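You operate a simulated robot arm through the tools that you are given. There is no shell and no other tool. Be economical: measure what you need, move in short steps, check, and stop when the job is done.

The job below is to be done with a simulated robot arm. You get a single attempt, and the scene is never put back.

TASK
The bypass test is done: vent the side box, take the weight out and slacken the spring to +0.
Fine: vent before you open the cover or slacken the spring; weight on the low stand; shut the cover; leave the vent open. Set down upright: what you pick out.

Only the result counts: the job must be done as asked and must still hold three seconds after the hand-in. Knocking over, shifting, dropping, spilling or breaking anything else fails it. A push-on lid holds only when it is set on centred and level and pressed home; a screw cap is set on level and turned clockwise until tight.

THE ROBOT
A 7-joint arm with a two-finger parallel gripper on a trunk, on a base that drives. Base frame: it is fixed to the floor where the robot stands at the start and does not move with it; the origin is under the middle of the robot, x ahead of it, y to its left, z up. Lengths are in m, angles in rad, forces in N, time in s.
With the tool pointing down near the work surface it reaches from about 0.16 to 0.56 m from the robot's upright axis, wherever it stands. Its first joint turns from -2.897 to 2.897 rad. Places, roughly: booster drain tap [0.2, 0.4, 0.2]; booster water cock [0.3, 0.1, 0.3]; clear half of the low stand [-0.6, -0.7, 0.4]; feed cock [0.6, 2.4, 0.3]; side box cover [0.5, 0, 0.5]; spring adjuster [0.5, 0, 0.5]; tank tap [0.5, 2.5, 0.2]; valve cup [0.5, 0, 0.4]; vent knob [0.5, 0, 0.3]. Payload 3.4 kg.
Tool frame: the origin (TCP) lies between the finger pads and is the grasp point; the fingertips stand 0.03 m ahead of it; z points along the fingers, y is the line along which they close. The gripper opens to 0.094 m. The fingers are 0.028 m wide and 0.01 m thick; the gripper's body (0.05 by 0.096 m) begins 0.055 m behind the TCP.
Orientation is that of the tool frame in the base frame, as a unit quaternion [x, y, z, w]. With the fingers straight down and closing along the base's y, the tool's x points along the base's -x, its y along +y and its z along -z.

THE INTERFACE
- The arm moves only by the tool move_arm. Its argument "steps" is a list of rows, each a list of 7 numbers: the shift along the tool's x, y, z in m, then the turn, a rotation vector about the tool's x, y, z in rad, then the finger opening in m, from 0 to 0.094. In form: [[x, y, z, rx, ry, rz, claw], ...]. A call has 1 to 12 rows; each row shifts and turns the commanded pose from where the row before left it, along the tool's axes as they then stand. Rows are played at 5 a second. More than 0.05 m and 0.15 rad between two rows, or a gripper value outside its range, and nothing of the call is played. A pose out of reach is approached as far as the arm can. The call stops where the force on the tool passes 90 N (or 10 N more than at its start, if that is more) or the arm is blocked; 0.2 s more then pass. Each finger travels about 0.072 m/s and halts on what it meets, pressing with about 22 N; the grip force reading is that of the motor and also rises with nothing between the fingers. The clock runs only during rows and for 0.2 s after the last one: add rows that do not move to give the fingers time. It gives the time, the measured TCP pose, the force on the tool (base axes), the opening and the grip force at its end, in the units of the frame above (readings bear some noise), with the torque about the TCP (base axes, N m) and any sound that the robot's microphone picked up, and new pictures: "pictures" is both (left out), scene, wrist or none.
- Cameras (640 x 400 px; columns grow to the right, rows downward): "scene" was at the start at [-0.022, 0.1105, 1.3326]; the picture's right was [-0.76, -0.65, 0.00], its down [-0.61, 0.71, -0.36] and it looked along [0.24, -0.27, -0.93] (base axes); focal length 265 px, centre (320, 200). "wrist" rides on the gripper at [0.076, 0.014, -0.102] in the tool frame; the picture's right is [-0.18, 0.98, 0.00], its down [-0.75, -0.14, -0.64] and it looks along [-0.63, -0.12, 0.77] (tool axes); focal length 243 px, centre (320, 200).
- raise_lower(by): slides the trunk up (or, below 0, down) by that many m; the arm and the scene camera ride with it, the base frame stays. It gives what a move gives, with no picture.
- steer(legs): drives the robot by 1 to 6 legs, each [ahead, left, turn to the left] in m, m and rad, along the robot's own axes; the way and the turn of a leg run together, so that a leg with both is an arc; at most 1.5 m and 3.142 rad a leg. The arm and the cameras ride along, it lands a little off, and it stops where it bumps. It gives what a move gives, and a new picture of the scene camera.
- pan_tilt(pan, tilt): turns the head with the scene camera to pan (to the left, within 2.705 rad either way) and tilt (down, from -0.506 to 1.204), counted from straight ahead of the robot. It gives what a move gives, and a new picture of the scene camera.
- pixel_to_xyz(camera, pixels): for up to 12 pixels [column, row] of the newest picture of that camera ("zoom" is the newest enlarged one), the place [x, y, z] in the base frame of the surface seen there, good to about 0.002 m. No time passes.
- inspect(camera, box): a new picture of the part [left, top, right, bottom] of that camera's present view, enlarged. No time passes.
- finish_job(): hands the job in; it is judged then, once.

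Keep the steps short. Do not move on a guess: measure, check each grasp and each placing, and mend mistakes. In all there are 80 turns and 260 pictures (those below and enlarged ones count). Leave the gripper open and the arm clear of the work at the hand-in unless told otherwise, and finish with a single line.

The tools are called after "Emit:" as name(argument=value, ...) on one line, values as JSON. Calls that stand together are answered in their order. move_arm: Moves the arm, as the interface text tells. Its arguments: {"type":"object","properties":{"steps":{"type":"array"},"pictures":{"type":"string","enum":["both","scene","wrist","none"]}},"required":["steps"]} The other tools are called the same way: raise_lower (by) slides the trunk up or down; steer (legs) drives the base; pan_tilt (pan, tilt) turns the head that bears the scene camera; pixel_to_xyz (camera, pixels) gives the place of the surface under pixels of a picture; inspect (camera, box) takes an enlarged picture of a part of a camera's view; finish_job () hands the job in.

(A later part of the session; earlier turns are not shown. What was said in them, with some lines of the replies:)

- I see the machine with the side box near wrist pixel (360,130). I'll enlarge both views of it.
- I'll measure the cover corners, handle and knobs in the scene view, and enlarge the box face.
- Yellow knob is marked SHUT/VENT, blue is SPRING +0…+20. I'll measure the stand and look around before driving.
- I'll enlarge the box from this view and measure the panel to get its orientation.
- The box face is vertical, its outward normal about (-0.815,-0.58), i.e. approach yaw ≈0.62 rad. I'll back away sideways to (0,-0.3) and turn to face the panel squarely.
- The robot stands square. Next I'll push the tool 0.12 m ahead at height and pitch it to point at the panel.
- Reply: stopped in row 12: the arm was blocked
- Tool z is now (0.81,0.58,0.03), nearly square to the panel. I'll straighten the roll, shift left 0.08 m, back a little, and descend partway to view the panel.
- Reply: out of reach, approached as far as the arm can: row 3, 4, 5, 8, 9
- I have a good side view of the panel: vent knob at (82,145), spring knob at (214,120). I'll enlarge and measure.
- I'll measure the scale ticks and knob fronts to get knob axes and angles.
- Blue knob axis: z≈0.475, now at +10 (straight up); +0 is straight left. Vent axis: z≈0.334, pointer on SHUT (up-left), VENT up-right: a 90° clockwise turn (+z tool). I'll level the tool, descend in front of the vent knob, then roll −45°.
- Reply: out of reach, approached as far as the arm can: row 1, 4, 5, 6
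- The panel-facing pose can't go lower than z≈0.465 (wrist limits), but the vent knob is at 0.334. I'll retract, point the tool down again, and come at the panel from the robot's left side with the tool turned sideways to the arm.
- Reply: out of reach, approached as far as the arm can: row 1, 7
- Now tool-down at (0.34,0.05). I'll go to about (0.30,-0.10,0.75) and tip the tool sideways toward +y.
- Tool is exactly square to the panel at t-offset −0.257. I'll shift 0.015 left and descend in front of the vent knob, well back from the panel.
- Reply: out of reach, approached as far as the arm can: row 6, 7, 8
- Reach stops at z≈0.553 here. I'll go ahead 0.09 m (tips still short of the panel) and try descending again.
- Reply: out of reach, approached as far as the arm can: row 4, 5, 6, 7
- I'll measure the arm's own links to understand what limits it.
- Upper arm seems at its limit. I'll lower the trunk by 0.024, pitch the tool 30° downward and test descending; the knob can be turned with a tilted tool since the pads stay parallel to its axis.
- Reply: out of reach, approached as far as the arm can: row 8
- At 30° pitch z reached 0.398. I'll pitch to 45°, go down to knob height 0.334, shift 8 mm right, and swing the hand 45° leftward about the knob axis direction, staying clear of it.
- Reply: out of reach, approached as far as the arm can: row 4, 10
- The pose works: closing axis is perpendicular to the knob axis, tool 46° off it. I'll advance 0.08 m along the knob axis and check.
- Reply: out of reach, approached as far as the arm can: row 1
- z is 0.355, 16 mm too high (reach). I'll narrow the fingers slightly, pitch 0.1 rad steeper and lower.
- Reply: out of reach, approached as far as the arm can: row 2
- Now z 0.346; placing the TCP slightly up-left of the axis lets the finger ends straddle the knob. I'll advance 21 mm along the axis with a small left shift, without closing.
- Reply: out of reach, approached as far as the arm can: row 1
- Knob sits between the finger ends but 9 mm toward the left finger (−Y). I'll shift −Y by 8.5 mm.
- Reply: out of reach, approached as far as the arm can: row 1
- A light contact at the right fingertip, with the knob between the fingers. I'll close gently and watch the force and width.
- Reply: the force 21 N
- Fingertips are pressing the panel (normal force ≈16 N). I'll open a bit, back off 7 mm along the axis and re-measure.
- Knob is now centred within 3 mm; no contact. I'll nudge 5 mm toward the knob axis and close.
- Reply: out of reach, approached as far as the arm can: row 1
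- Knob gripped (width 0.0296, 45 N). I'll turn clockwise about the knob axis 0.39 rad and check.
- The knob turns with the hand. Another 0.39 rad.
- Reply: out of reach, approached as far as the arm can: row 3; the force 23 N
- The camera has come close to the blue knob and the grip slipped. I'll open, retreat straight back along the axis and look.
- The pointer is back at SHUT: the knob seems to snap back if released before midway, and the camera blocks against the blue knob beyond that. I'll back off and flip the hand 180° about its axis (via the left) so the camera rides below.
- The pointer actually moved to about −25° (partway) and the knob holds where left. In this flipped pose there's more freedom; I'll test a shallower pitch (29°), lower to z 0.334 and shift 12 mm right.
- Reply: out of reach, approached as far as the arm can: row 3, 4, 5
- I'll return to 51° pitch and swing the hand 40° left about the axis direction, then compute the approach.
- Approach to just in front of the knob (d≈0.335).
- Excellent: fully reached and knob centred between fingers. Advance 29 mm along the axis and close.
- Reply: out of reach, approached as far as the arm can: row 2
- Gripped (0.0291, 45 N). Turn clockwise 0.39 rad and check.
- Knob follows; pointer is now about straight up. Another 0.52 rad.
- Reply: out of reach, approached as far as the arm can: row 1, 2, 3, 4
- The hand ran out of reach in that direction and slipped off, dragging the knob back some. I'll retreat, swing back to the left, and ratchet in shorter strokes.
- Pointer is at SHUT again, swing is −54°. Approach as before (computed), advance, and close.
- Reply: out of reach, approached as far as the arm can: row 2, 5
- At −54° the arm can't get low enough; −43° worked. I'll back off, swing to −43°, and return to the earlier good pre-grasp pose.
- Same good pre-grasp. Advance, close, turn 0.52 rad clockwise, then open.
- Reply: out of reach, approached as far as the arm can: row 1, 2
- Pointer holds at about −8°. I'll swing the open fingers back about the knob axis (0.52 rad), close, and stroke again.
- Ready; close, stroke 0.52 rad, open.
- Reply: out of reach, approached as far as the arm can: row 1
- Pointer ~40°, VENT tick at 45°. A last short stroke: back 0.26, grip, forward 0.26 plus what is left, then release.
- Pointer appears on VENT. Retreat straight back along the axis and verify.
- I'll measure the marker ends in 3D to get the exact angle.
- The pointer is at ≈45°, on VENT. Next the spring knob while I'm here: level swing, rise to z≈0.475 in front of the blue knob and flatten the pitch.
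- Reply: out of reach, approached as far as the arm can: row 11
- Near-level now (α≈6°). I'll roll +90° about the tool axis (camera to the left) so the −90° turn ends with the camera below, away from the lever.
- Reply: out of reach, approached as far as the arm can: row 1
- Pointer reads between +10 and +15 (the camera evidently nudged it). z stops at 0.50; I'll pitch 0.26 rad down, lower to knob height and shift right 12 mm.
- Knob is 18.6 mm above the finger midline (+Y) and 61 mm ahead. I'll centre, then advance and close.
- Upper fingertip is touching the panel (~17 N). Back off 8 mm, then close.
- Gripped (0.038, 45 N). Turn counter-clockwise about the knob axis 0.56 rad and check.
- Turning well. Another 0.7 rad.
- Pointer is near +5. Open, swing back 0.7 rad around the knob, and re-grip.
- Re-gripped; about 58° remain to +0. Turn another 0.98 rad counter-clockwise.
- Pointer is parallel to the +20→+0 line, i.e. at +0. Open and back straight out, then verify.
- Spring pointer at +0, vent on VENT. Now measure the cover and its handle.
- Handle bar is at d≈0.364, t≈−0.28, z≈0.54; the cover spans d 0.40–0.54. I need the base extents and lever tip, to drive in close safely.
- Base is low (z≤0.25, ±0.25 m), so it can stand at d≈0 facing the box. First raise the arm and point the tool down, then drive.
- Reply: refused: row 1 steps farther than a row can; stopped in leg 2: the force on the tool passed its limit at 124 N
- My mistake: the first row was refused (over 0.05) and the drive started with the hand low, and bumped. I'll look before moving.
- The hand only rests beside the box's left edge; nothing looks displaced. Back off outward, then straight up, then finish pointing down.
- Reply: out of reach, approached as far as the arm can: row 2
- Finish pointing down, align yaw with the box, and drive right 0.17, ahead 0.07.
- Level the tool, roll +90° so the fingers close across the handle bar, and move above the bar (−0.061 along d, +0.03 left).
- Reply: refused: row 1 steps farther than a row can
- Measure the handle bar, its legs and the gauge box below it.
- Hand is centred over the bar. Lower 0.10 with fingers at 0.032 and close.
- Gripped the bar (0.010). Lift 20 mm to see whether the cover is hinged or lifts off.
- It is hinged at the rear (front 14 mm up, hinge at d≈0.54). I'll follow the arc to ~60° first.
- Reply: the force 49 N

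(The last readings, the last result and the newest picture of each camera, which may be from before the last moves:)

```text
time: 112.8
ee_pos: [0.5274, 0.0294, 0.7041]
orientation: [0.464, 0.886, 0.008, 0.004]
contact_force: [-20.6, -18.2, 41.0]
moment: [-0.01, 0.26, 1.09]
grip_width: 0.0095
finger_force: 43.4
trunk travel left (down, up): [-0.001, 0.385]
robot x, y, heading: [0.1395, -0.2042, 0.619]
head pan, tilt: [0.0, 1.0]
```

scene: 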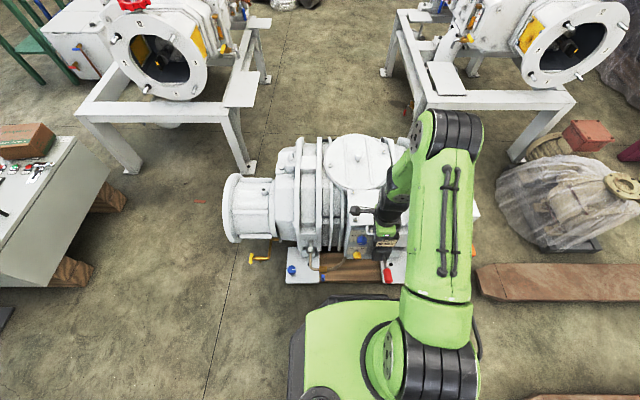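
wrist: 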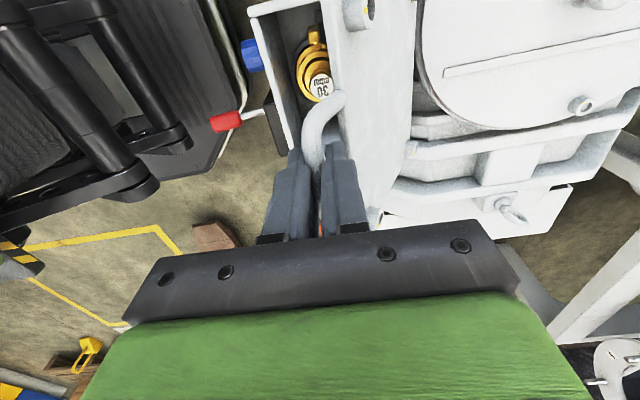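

Cover at ~60°, weight with "30" visible in the cup. The force suggests a fingertip touches the plate edge, so I'll ride slightly higher for the rest of the arc past vertical.

Emit:
move_arm(steps=[[0, 0.022, -0.0157, 0, 0, 0, 0.005], [0, 0.0261, -0.0107, 0, 0, 0, 0.005], [0, 0.027, -0.0056, 0, 0, 0, 0.005], [0, 0.0272, 0.0, 0, 0, 0, 0.005]])

Emit:
inspect(camera="scene", box=[320, 100, 440, 220])

```text
time: 113.8
ee_pos: [0.6141, 0.0906, 0.7315]
orientation: [0.464, 0.886, 0.005, 0.002]
contact_force: [-2.1, 4.8, -4.3]
moment: [0.04, 0.04, -0.25]
grip_width: 0.0097
finger_force: 43.6
trunk travel left (down, up): [-0.001, 0.385]
robot x, y, heading: [0.1389, -0.2079, 0.619]
head pan, tilt: [0.0, 1.0]
```

scene: 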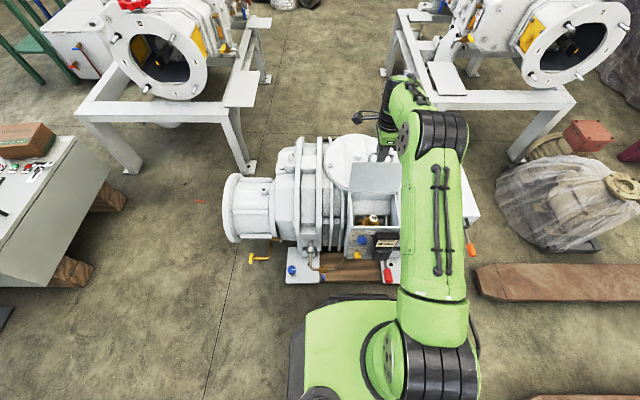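
wrist: 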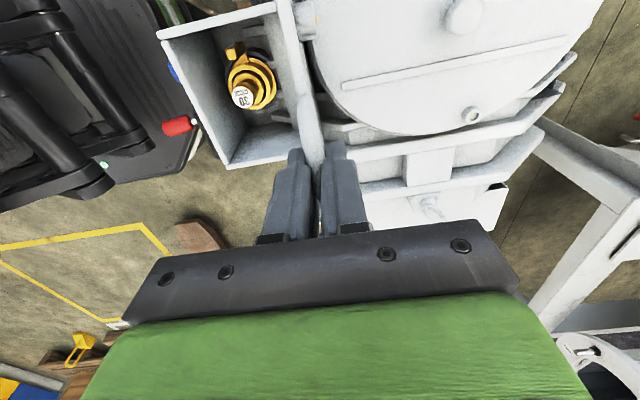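

```text
3.33 times, centred on (380, 160) of scene
```

zoom: 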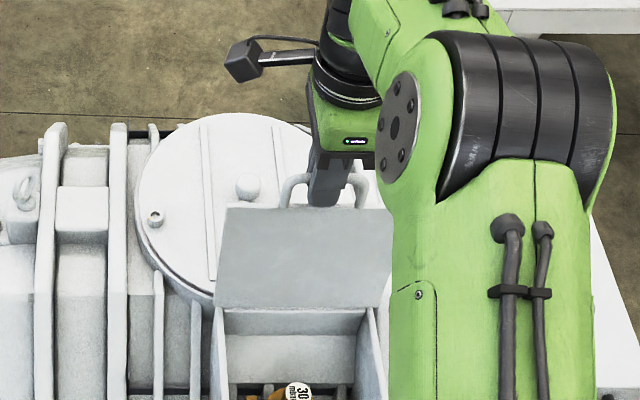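

Past vertical. Before moving I'll measure the weight from this view, then tip the cover a bit further, release and rise.

Emit:
pixel_to_xyz(camera="wrist", pixels=[[243, 97], [250, 103], [236, 92], [255, 78], [268, 90], [275, 95], [234, 50], [230, 75], [250, 58], [210, 40], [282, 25], [235, 155]])

Emit:
inspect(camera="wrist", box=[180, 10, 310, 150])

Emit:
move_arm(steps=[[0, 0.0268, 0.004, 0, 0, 0, 0.005], [0, 0.0255, 0.0088, 0, 0, 0, 0.005]], pictures="none")

Emit:
move_arm(steps=[[0, 0, 0, 0, 0, 0, 0.025], [0, 0, 0, 0, 0, 0, 0.04], [0, 0, -0.03, 0, 0, 0, 0.04], [0, 0, -0.045, 0, 0, 0, 0.04], [0, -0.04, -0.02, 0, 0, 0, 0.05]], pictures="wrist")

Emit:
inspect(camera="scene", box=[320, 100, 440, 220])

```text
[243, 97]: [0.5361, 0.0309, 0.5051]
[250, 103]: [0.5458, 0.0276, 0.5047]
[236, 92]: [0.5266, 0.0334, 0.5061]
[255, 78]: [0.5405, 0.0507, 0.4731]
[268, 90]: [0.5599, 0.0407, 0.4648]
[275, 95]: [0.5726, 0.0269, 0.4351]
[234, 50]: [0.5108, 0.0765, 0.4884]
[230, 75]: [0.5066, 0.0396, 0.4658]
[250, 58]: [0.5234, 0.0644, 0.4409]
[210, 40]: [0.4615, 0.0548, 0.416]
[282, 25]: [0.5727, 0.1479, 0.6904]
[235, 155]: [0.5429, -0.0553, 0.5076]
```

```text
2.86 times, centred on (245, 80) of wrist
```

zoom: 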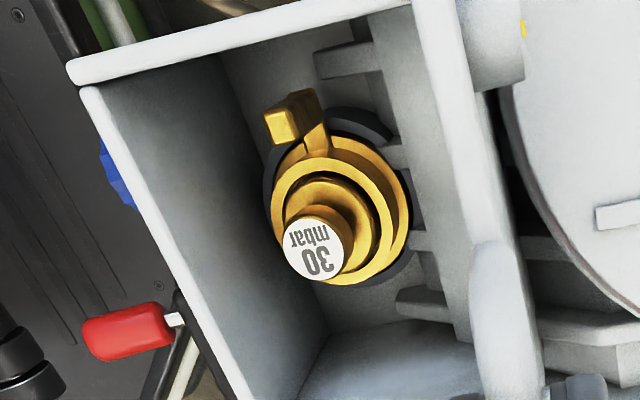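

```text
time: 114.3
ee_pos: [0.6303, 0.1014, 0.7312]
orientation: [0.466, 0.885, -0.01, -0.011]
contact_force: [-47.2, -32.9, 29.0]
moment: [-0.27, 0.81, 0.46]
grip_width: 0.0377
finger_force: 28.4
out of reach, approached as far as the arm can: row 2
trunk travel left (down, up): [-0.001, 0.385]
robot x, y, heading: [0.1394, -0.2081, 0.614]
head pan, tilt: [0.0, 1.0]
stopped in row 2: the force on the tool passed its limit at 115 N (the readings are from after the stop); the commanded pose is now the measured one
```

```text
time: 115.5
ee_pos: [0.603, 0.0864, 0.8191]
orientation: [0.466, 0.885, -0.005, -0.005]
contact_force: [0.9, -0.1, -0.3]
moment: [0.01, -0.02, 0.01]
grip_width: 0.0502
finger_force: 0.1
out of reach, approached as far as the arm can: row 4
trunk travel left (down, up): [-0.001, 0.385]
robot x, y, heading: [0.1352, -0.2087, 0.618]
head pan, tilt: [0.0, 1.0]
```

wrist: 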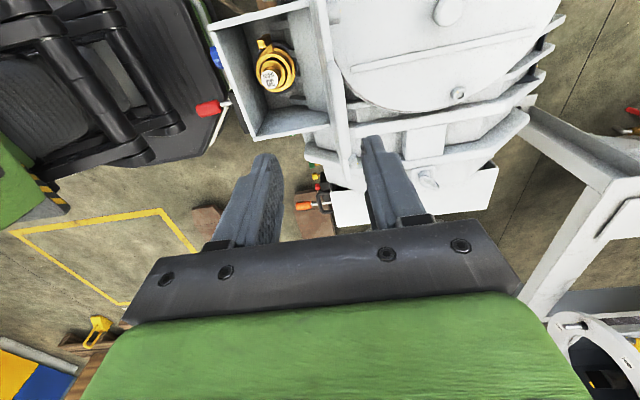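

```text
3.33 times, centred on (380, 160) of scene
```

zoom: 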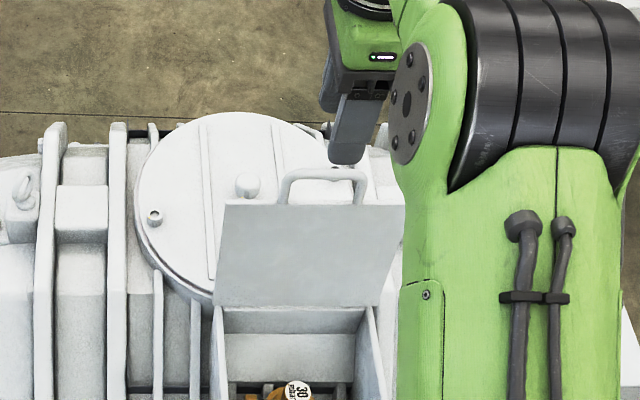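

Cover stays open at ~100°. Cap of the weight is at (0.5365, 0.0305, top z 0.505). Go over it, descend to TCP z≈0.512 and close on the cap.

Emit:
move_arm(steps=[[-0.0035, -0.0433, 0, 0, 0, 0, 0.045], [-0.0035, -0.0433, 0, 0, 0, 0, 0.045], [0, 0, 0.045, 0, 0, 0, 0.045], [0, 0, 0.045, 0, 0, 0, 0.045], [0, 0, 0.045, 0, 0, 0, 0.045], [0, 0, 0.045, 0, 0, 0, 0.045], [0, 0, 0.045, 0, 0, 0, 0.045], [0, 0, 0, 0, 0, 0, 0.045]], pictures="wrist")

Emit:
inspect(camera="wrist", box=[220, 60, 420, 220])

Emit:
move_arm(steps=[[0, 0, 0.03, 0, 0, 0, 0.045], [0, 0, 0.03, 0, 0, 0, 0.045], [0, 0, 0.02, 0, 0, 0, 0.045], [0, 0, 0, 0, 0, 0, 0.045]], pictures="wrist")

Emit:
inspect(camera="wrist", box=[220, 60, 420, 220])

```text
time: 117.3
ee_pos: [0.5302, 0.0272, 0.5957]
orientation: [0.466, 0.885, -0.007, -0.007]
contact_force: [0.1, 0.3, -0.9]
moment: [-0.05, -0.02, 0.0]
grip_width: 0.045
finger_force: 0.1
trunk travel left (down, up): [-0.001, 0.385]
robot x, y, heading: [0.1366, -0.2051, 0.616]
head pan, tilt: [0.0, 1.0]
```

wrist: 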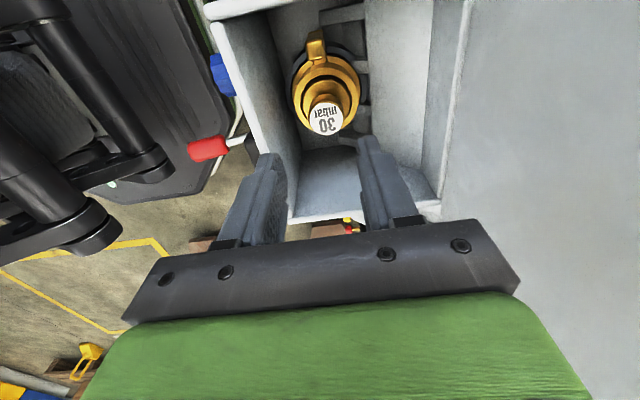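

```text
2.50 times, centred on (320, 140) of wrist
```

zoom: 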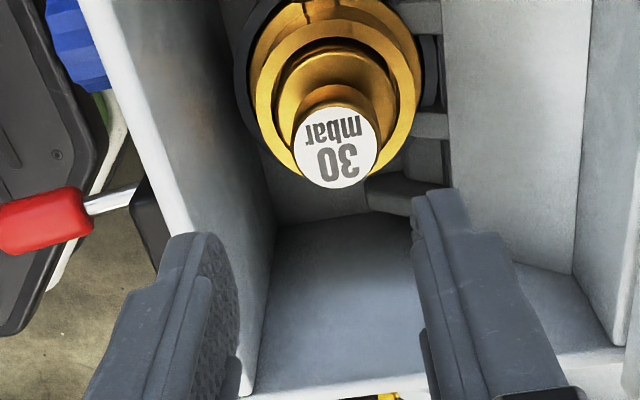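

```text
time: 118.3
ee_pos: [0.5301, 0.0287, 0.5152]
orientation: [0.465, 0.885, -0.007, -0.007]
contact_force: [-1.0, -0.4, 0.1]
moment: [-0.01, 0.02, -0.02]
grip_width: 0.0451
finger_force: 0.1
trunk travel left (down, up): [-0.001, 0.385]
robot x, y, heading: [0.1401, -0.2052, 0.619]
head pan, tilt: [0.0, 1.0]
```

wrist: 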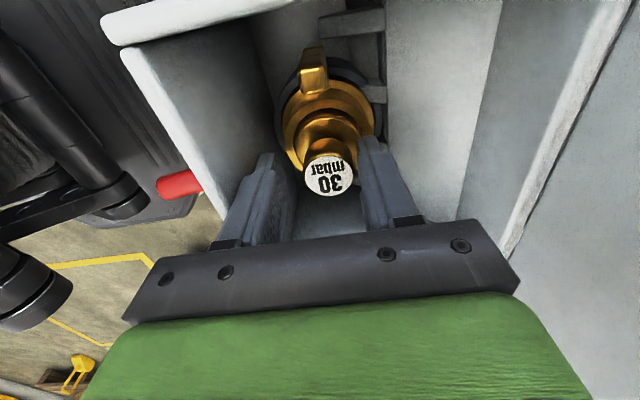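

```text
2.50 times, centred on (320, 140) of wrist
```

zoom: 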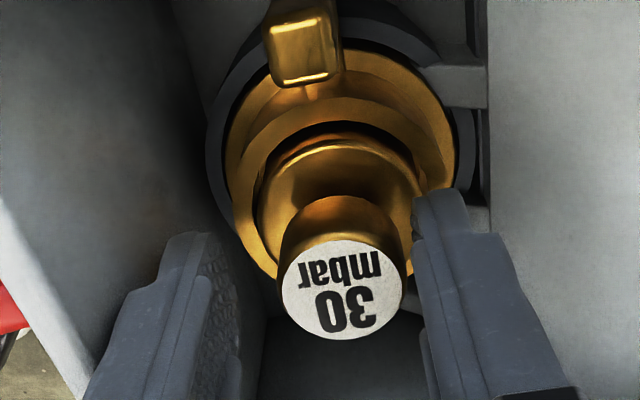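

Cap slightly toward the right finger: shift +6 mm, lower 8 mm, grip, and lift straight up 0.16.

Emit:
move_arm(steps=[[-0.001, 0.006, 0.004, 0, 0, 0, 0.045], [0, 0, 0.004, 0, 0, 0, 0.035], [0, 0, 0, 0, 0, 0, 0.022], [0, 0, 0, 0, 0, 0, 0.012], [0, 0, 0, 0, 0, 0, 0.012], [0, 0, 0, 0, 0, 0, 0.012], [0, 0, -0.01, 0, 0, 0, 0.012], [0, 0, -0.02, 0, 0, 0, 0.012], [0, 0, -0.03, 0, 0, 0, 0.012], [0, 0, -0.03, 0, 0, 0, 0.012], [0, 0, -0.035, 0, 0, 0, 0.012], [0, 0, -0.04, 0, 0, 0, 0.012]], pictures="wrist")

Emit:
inspect(camera="wrist", box=[180, 0, 460, 240])

```text
time: 120.9
ee_pos: [0.536, 0.0329, 0.6728]
orientation: [0.466, 0.885, -0.007, -0.008]
contact_force: [0.3, -0.8, -2.9]
moment: [-0.02, -0.01, 0.03]
grip_width: 0.0295
finger_force: 22.1
trunk travel left (down, up): [-0.001, 0.385]
robot x, y, heading: [0.1386, -0.2064, 0.616]
head pan, tilt: [0.0, 1.0]
```

wrist: 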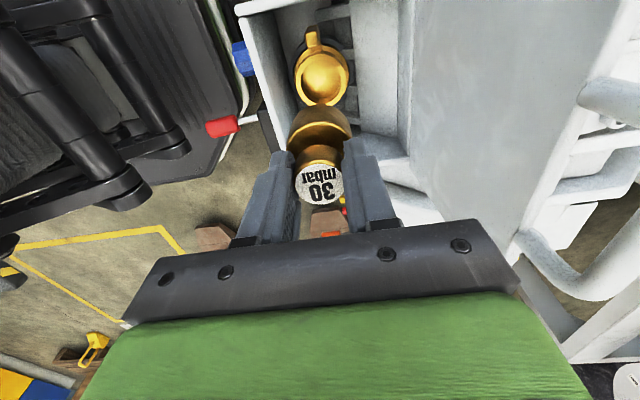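

```text
1.67 times, centred on (320, 120) of wrist
```

zoom: 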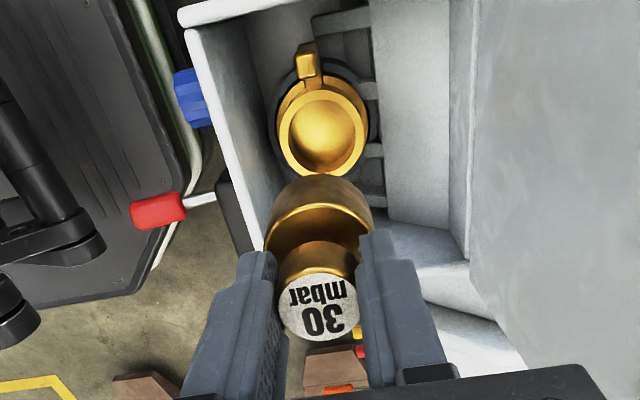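

The weight is out, held at 0.0295 with good grip. Lift higher, then back off, turn right in two legs toward the low stand, and approach it.

Emit:
move_arm(steps=[[0, 0, -0.045, 0, 0, 0, 0.012], [0, 0, -0.045, 0, 0, 0, 0.012]], pictures="none")

Emit:
steer(legs=[[-0.25, 0, 0], [0, 0, -1.5], [0, 0, -1.652], [0.087, 0.03, 0]])

Emit:
inspect(camera="wrist", box=[0, 0, 640, 400])

```text
time: 121.5
ee_pos: [0.5385, 0.0336, 0.7644]
orientation: [0.466, 0.885, -0.007, -0.006]
contact_force: [-0.6, 0.1, -2.6]
moment: [0.03, 0.05, 0.02]
grip_width: 0.0297
finger_force: 22.2
trunk travel left (down, up): [-0.001, 0.385]
robot x, y, heading: [0.1379, -0.2086, 0.616]
head pan, tilt: [0.0, 1.0]
```

```text
time: 131.7
ee_pos: [-0.5248, -0.6589, 0.7633]
orientation: [0.881, -0.472, 0.007, -0.008]
contact_force: [0.1, 0.7, -2.8]
moment: [0.0, -0.04, 0.03]
grip_width: 0.0298
finger_force: 21.6
trunk travel left (down, up): [-0.001, 0.385]
robot x, y, heading: [-0.1254, -0.4267, -2.54]
head pan, tilt: [0.0, 1.0]
```

scene: 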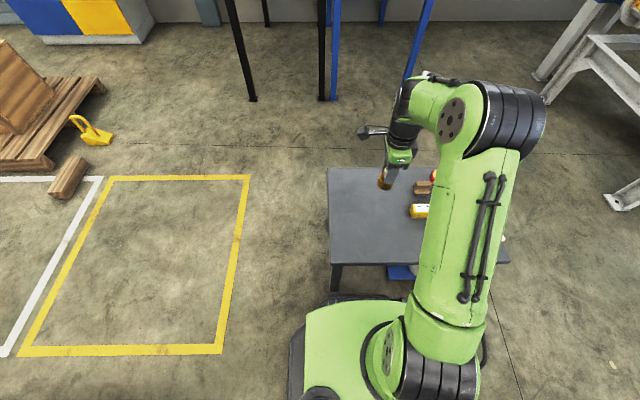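

```text
1.00 times, centred on (320, 200) of wrist (not enlarged: the box is as wide or as high as the picture)
```

zoom: 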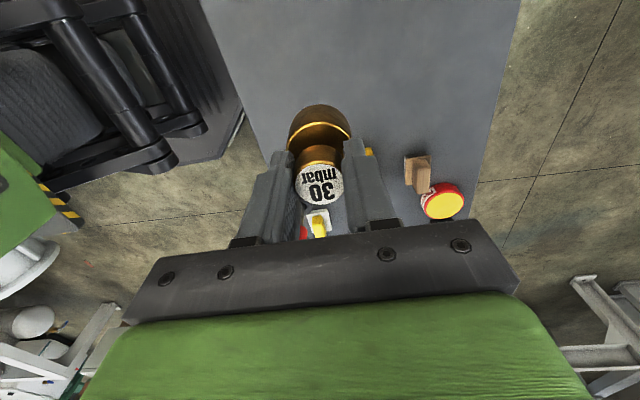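

Hand is over the clear half (s≈0.44 of 0.57). I'll shift 35 mm further from the other items and lower to just above contact, ending in small steps.

Emit:
pixel_to_xyz(camera="wrist", pixels=[[410, 165], [318, 222], [445, 200], [330, 60], [250, 20], [300, 10]])

Emit:
move_arm(steps=[[0.035, 0, 0.03, 0, 0, 0, 0.012], [0, 0, 0.045, 0, 0, 0, 0.012], [0, 0, 0.045, 0, 0, 0, 0.012], [0, 0, 0.045, 0, 0, 0, 0.012], [0, 0, 0.045, 0, 0, 0, 0.012], [0, 0, 0.01, 0, 0, 0, 0.012], [0, 0, 0.006, 0, 0, 0, 0.012], [0, 0, 0.005, 0, 0, 0, 0.012], [0, 0, 0, 0, 0, 0, 0.012]], pictures="wrist")

Emit:
inspect(camera="scene", box=[330, 120, 460, 240])

```text
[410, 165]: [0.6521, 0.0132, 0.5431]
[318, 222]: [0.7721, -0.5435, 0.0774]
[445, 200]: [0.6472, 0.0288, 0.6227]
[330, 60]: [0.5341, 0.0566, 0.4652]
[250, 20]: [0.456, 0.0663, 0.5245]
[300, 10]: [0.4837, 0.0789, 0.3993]
```

```text
time: 133.7
ee_pos: [-0.5034, -0.6853, 0.5338]
orientation: [0.882, -0.472, 0.007, -0.006]
contact_force: [0.6, -0.1, -2.3]
moment: [0.01, -0.04, 0.0]
grip_width: 0.0296
finger_force: 21.3
trunk travel left (down, up): [-0.001, 0.385]
robot x, y, heading: [-0.1186, -0.4255, -2.543]
head pan, tilt: [0.0, 1.0]
```

wrist: 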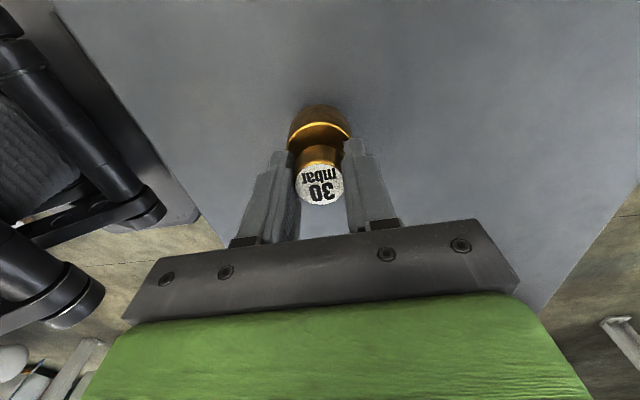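

```text
3.33 times, centred on (395, 180) of scene
```

zoom: 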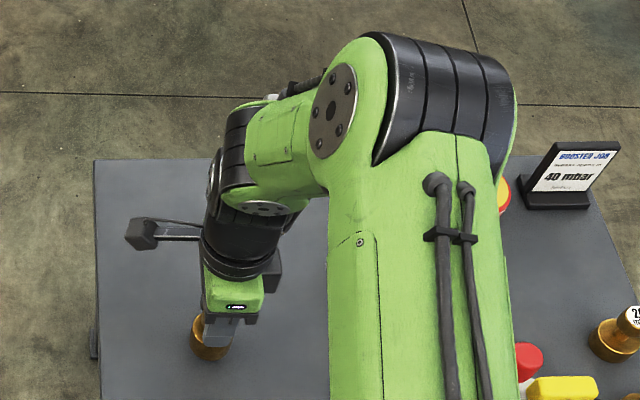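

Table just below. Lower in 3 mm steps to feel contact.

Emit:
move_arm(steps=[[0, 0, 0.004, 0, 0, 0, 0.012], [0, 0, 0.003, 0, 0, 0, 0.012], [0, 0, 0.003, 0, 0, 0, 0.012], [0, 0, 0.003, 0, 0, 0, 0.012], [0, 0, 0.003, 0, 0, 0, 0.012], [0, 0, 0.003, 0, 0, 0, 0.012], [0, 0, 0.002, 0, 0, 0, 0.012], [0, 0, 0, 0, 0, 0, 0.012]], pictures="wrist")

Emit:
inspect(camera="wrist", box=[240, 80, 400, 220])

```text
time: 135.5
ee_pos: [-0.5006, -0.687, 0.5136]
orientation: [0.882, -0.472, 0.006, -0.005]
contact_force: [3.0, 2.6, 19.1]
moment: [-0.12, 0.18, 0.0]
grip_width: 0.0297
finger_force: 21.9
trunk travel left (down, up): [-0.001, 0.385]
robot x, y, heading: [-0.1206, -0.4237, -2.545]
head pan, tilt: [0.0, 1.0]
```

wrist: 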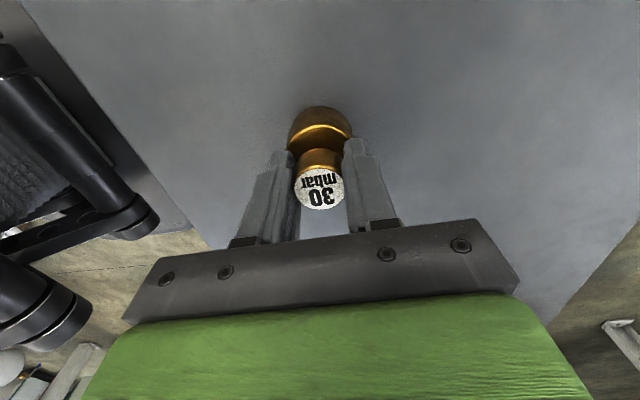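

```text
2.86 times, centred on (320, 150) of wrist
```

zoom: 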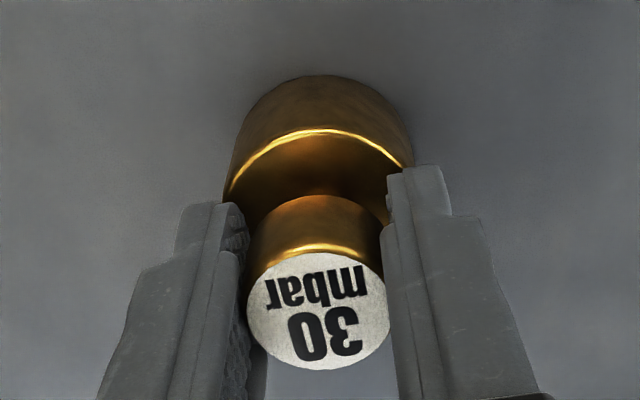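

Seated on the stand (≈21 N contact). Release, rise straight up, check the weight stands, then drive back to the box.

Emit:
move_arm(steps=[[0, 0, -0.002, 0, 0, 0, 0.03], [0, 0, 0, 0, 0, 0, 0.045], [0, 0, 0, 0, 0, 0, 0.055], [0, 0, -0.03, 0, 0, 0, 0.055], [0, 0, -0.045, 0, 0, 0, 0.055], [0, 0, -0.045, 0, 0, 0, 0.055], [0, 0, -0.045, 0, 0, 0, 0.055], [0, 0, -0.045, 0, 0, 0, 0.055], [0, 0, -0.045, 0, 0, 0, 0.055], [0, 0, -0.045, 0, 0, 0, 0.055]], pictures="wrist")

Emit:
steer(legs=[[-0.087, -0.03, 0], [0, 0, 1.5], [0, 0, 1.662], [0.27, 0, 0]])

Emit:
inspect(camera="wrist", box=[0, 0, 640, 400])

Emit:
inspect(camera="scene", box=[320, 100, 440, 220])

```text
time: 137.7
ee_pos: [-0.5065, -0.6866, 0.8155]
orientation: [0.882, -0.472, 0.007, -0.008]
contact_force: [-0.3, 0.3, 0.4]
moment: [0.01, 0.0, 0.01]
grip_width: 0.0547
finger_force: 0.1
trunk travel left (down, up): [-0.001, 0.385]
robot x, y, heading: [-0.126, -0.4273, -2.535]
head pan, tilt: [0.0, 1.0]
```

wrist: 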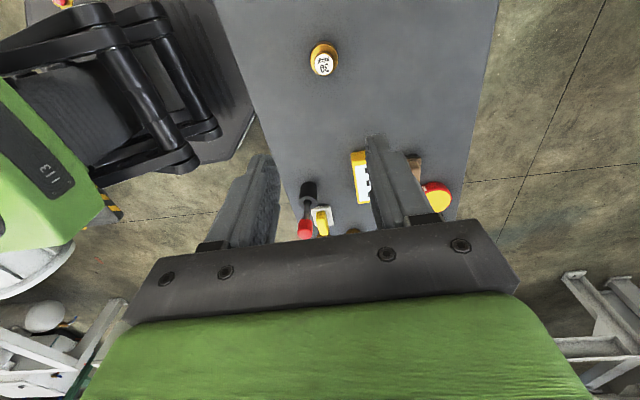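

```text
time: 148.1
ee_pos: [0.5301, 0.0821, 0.8129]
orientation: [0.459, 0.888, -0.008, -0.007]
contact_force: [0.2, -0.2, 0.5]
moment: [0.01, 0.02, 0.04]
grip_width: 0.0551
finger_force: 0.0
trunk travel left (down, up): [-0.001, 0.385]
robot x, y, heading: [0.151, -0.1887, 0.629]
head pan, tilt: [0.0, 1.0]
```

scene: 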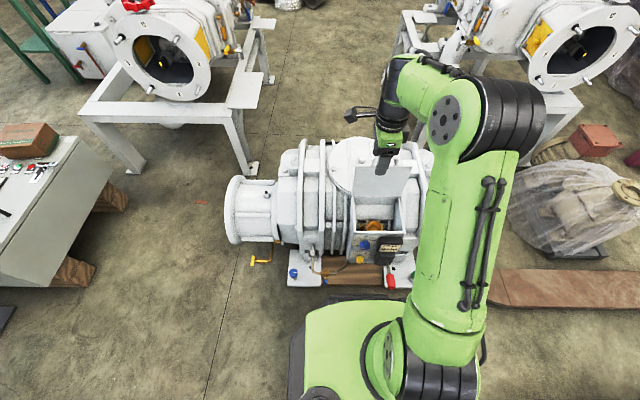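

```text
1.00 times, centred on (320, 200) of wrist (not enlarged: the box is as wide or as high as the picture)
```

zoom: 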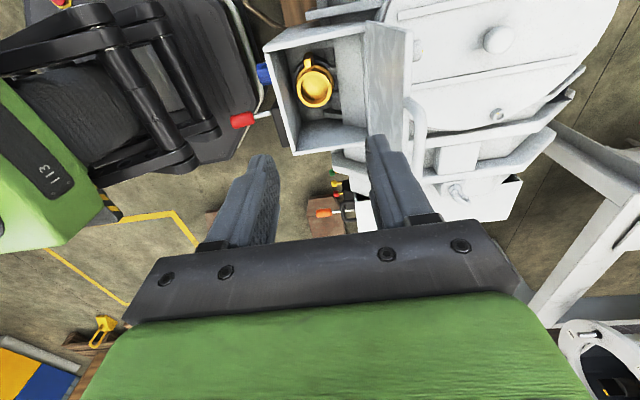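

```text
3.33 times, centred on (380, 160) of scene
```

zoom: 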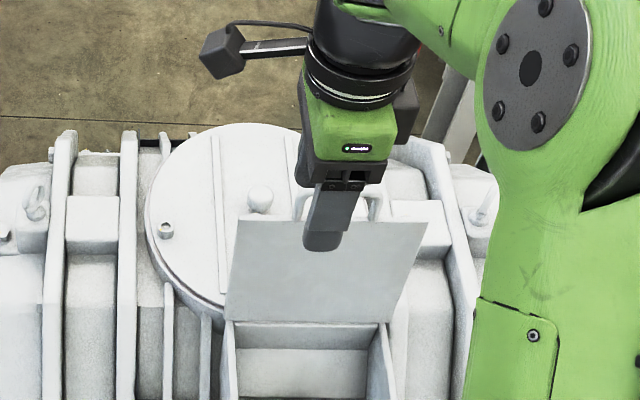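

The weight stands upright on the stand. Now measure the open cover's handle from the current wrist view.

Emit:
inspect(camera="wrist", box=[340, 80, 500, 180])

Emit:
pixel_to_xyz(camera="zoom", pixels=[[308, 80], [330, 110], [340, 140], [348, 170], [348, 200], [345, 240], [340, 280], [320, 330], [260, 60], [280, 200]])

```text
4.00 times, centred on (420, 130) of wrist
```

zoom: 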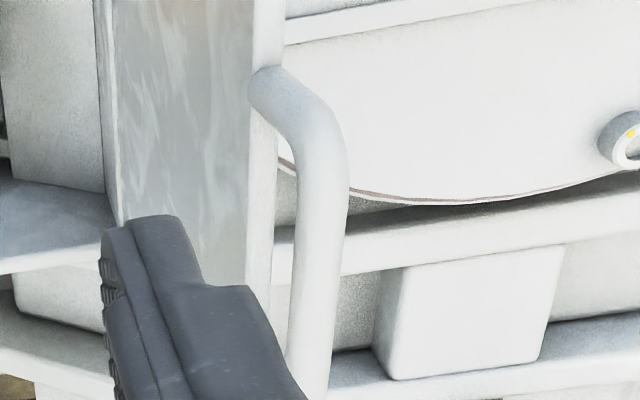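

```text
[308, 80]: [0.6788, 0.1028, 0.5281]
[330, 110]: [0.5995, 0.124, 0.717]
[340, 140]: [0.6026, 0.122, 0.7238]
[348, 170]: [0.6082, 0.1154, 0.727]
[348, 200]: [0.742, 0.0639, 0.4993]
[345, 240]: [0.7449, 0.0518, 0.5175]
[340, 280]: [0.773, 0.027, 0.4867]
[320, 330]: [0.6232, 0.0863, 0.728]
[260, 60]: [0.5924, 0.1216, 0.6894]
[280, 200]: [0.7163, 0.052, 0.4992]
```

Bar is at d≈0.562, t≈−0.27, z≈0.722. Move over it, straddle and grip, then bring the cover forward the first half of the arc.

Emit:
move_arm(steps=[[-0.02, 0.0412, 0, 0, 0, 0, 0.045], [-0.0204, 0.0412, 0, 0, 0, 0, 0.045], [0, 0, 0.038, 0, 0, 0, 0.045], [0, 0, 0.038, 0, 0, 0, 0.045], [0, 0, 0, 0, 0, 0, 0.03], [0, 0, 0, 0, 0, 0, 0.015], [0, 0, 0, 0, 0, 0, 0.005], [0, 0, 0, 0, 0, 0, 0.005]], pictures="wrist")

Emit:
move_arm(steps=[[0, -0.0255, -0.0013, 0, 0, 0, 0.005], [0, -0.0254, 0.0024, 0, 0, 0, 0.005], [0, -0.0248, 0.0061, 0, 0, 0, 0.005], [0, -0.0237, 0.0095, 0, 0, 0, 0.005]], pictures="wrist")

```text
time: 149.8
ee_pos: [0.6176, 0.0943, 0.7354]
orientation: [0.46, 0.888, -0.009, -0.008]
contact_force: [-11.6, -8.3, -6.0]
moment: [-0.04, 0.26, -0.76]
grip_width: 0.0095
finger_force: 43.4
trunk travel left (down, up): [-0.001, 0.385]
robot x, y, heading: [0.1542, -0.1899, 0.63]
head pan, tilt: [0.0, 1.0]
```

wrist: 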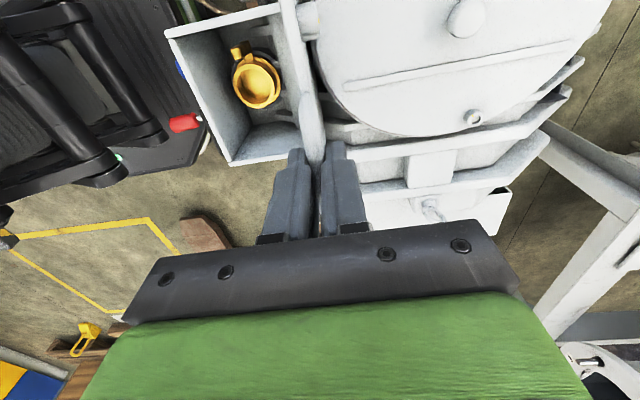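

```text
time: 150.8
ee_pos: [0.5408, 0.0383, 0.7201]
orientation: [0.459, 0.888, -0.007, -0.007]
contact_force: [15.7, 8.7, -31.7]
moment: [-0.35, -0.61, 0.06]
grip_width: 0.0099
finger_force: 43.2
trunk travel left (down, up): [-0.001, 0.385]
robot x, y, heading: [0.1527, -0.1935, 0.632]
head pan, tilt: [0.0, 1.0]
5 turns are left
```

wrist: 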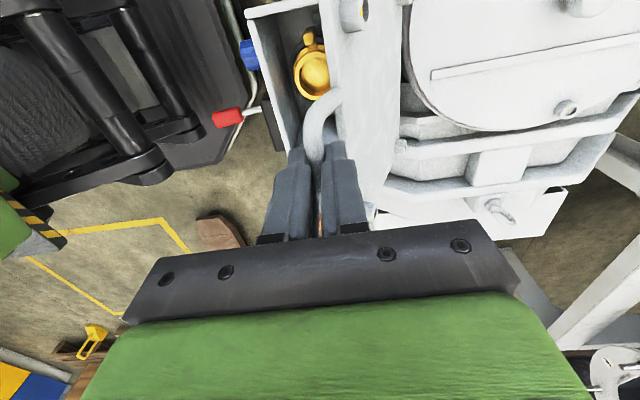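

Cover follows, at ~64°. Finish the arc down to shut, press slightly, then release and rise.

Emit:
move_arm(steps=[[0, -0.0211, 0.0149, 0, 0, 0, 0.005], [0, -0.019, 0.0175, 0, 0, 0, 0.005], [0, -0.0175, 0.0186, 0, 0, 0, 0.005], [0, -0.0146, 0.0209, 0, 0, 0, 0.005], [0, -0.0115, 0.0228, 0, 0, 0, 0.005], [0, -0.0081, 0.0242, 0, 0, 0, 0.005], [0, -0.0045, 0.0251, 0, 0, 0, 0.005], [0, -0.0008, 0.0256, 0, 0, 0, 0.005], [0, 0, 0.003, 0, 0, 0, 0.005]], pictures="wrist")

Emit:
move_arm(steps=[[0, 0, 0, 0, 0, 0, 0.02], [0, 0, 0, 0, 0, 0, 0.032], [0, 0, -0.03, 0, 0, 0, 0.032], [0, 0, -0.045, 0, 0, 0, 0.05], [0, 0, -0.045, 0, 0, 0, 0.05], [0, 0, -0.045, 0, 0, 0, 0.05], [0, 0, -0.045, 0, 0, 0, 0.05]], pictures="wrist")

Emit:
pan_tilt(pan=0.15, tilt=1.1)

Emit:
inspect(camera="wrist", box=[200, 0, 480, 180])

Emit:
pixel_to_xyz(camera="wrist", pixels=[[380, 40], [380, 100], [380, 130], [430, 60], [470, 60], [350, 60], [470, 100]])

```text
time: 152.8
ee_pos: [0.4549, -0.0163, 0.5498]
orientation: [0.46, 0.888, -0.005, -0.008]
contact_force: [15.0, 13.4, 8.9]
moment: [0.18, -0.24, 0.28]
grip_width: 0.0164
finger_force: 9.8
trunk travel left (down, up): [-0.001, 0.385]
robot x, y, heading: [0.1527, -0.1941, 0.634]
head pan, tilt: [0.0, 1.0]
```

wrist: 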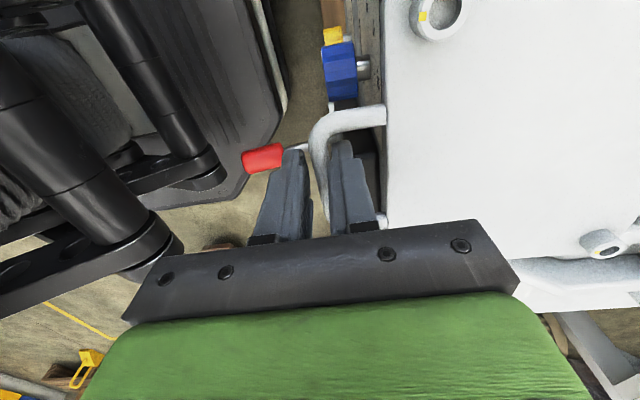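

```text
time: 154.4
ee_pos: [0.4579, -0.0199, 0.7604]
orientation: [0.459, 0.888, -0.007, -0.007]
contact_force: [0.5, 0.2, 0.4]
moment: [0.01, 0.02, 0.0]
grip_width: 0.05
finger_force: 0.1
trunk travel left (down, up): [-0.001, 0.385]
robot x, y, heading: [0.1497, -0.1947, 0.628]
head pan, tilt: [0.0, 1.0]
```

wrist: 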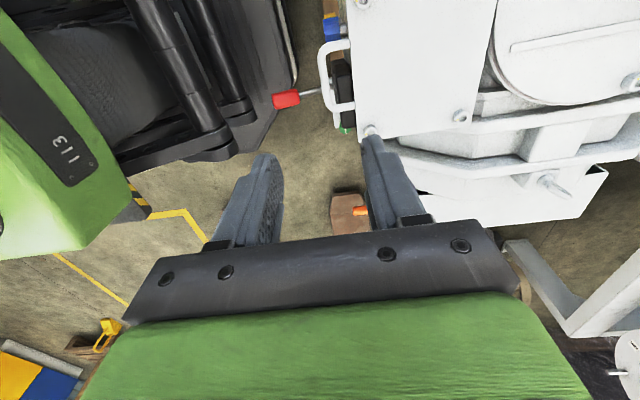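

```text
time: 155.2
ee_pos: [0.4592, -0.0182, 0.7586]
orientation: [0.46, 0.888, -0.007, -0.007]
contact_force: [0.2, 0.9, -1.0]
moment: [0.0, 0.01, 0.03]
grip_width: 0.05
finger_force: 0.0
trunk travel left (down, up): [-0.001, 0.385]
robot x, y, heading: [0.1533, -0.1921, 0.63]
head pan, tilt: [0.15, 1.1]
```

scene: 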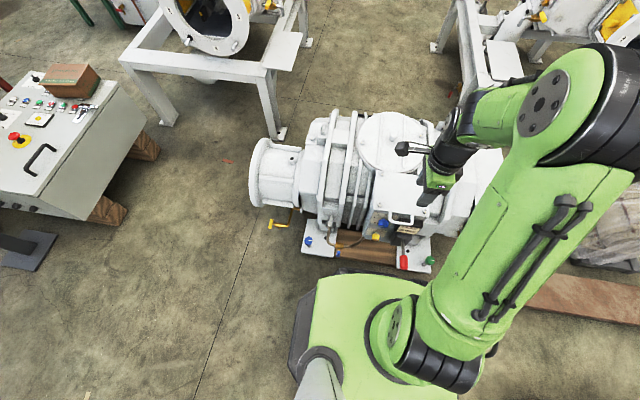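

```text
2.22 times, centred on (340, 90) of wrist
```

zoom: 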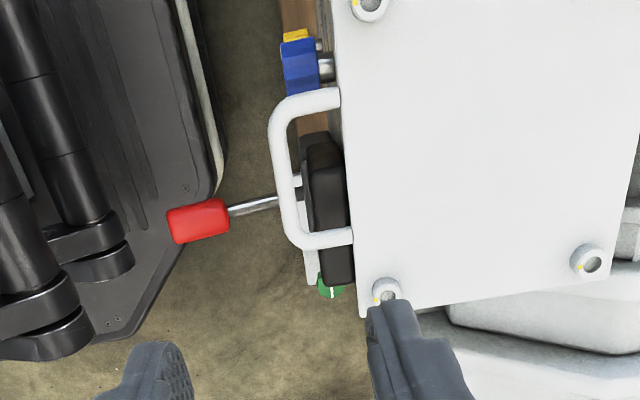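

```text
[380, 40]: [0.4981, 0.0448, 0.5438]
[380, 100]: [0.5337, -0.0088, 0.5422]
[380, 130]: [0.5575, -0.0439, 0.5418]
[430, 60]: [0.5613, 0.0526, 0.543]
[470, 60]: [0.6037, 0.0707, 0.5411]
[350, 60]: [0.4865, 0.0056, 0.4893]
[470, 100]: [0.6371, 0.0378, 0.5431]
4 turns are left
```

Cover is flat at z≈0.543 front and back: shut. I'll back the robot off 0.3 m and check both knobs once more.

Emit:
steer(legs=[[-0.3, 0, 0]])

Emit:
inspect(camera="scene", box=[330, 90, 450, 190])

Emit:
inspect(camera="wrist", box=[400, 0, 640, 160])

```text
time: 157.2
ee_pos: [0.2163, -0.1953, 0.7601]
orientation: [0.459, 0.889, -0.007, -0.006]
contact_force: [0.5, -0.3, -0.3]
moment: [0.0, 0.01, 0.0]
grip_width: 0.0502
finger_force: 0.1
trunk travel left (down, up): [-0.001, 0.385]
robot x, y, heading: [-0.0907, -0.3623, 0.631]
head pan, tilt: [0.15, 1.1]
```

scene: 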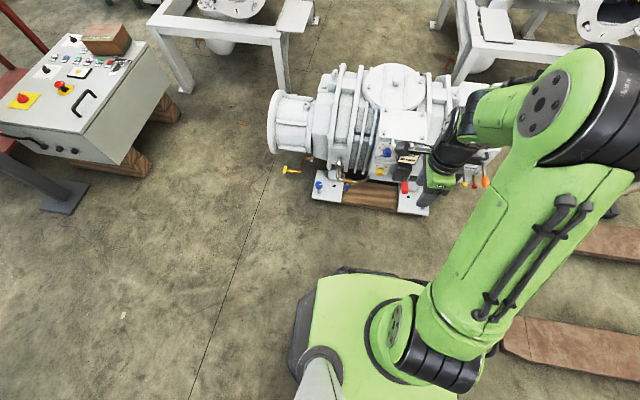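

```text
4.00 times, centred on (390, 140) of scene
```

zoom: 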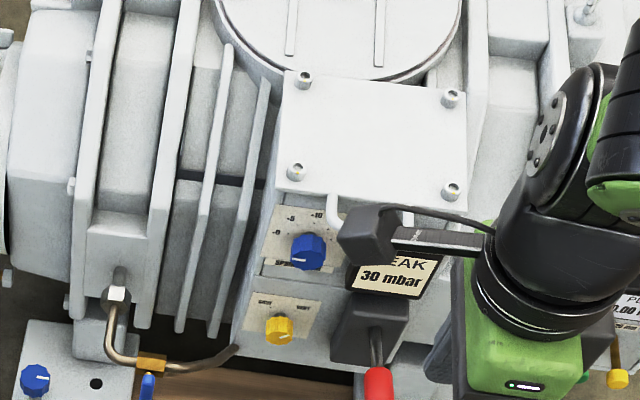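

```text
2.50 times, centred on (520, 80) of wrist
3 turns are left
```

zoom: 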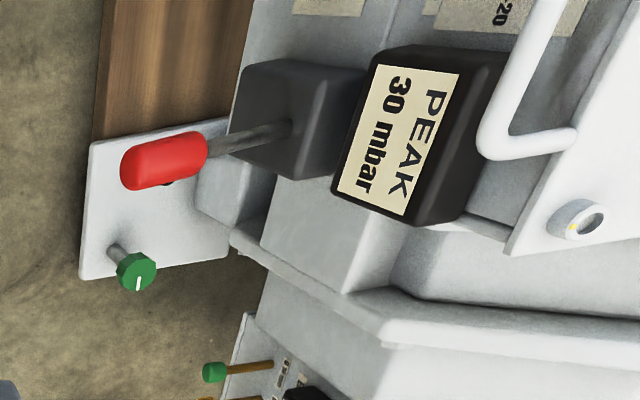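

One close look at both knobs.

Emit:
inspect(camera="scene", box=[374, 138, 424, 182])

```text
9.09 times, centred on (399, 160) of scene
2 turns are left
```

zoom: 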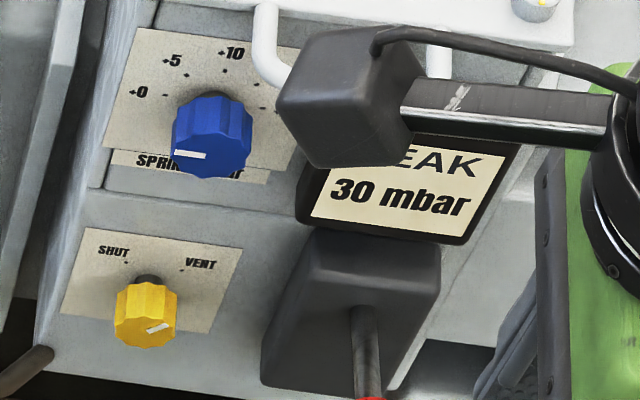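

Blue points to +0, yellow points to VENT, the cover is shut, the weight stands on the low stand, and the arm is clear with the gripper open. Handing in.

Emit:
finish_job()

```text
The job is handed in.
```

The job is handed in: the side box was vented first and the vent is still open, the spring is at +0, the 30 mbar weight stands upright on the clear half of the low stand, and the cover is shut; on the way the camera nudged the spring knob up to about +13 before I slackened it, and the hand once bumped the box's left side at about 124 N with no visible shift.
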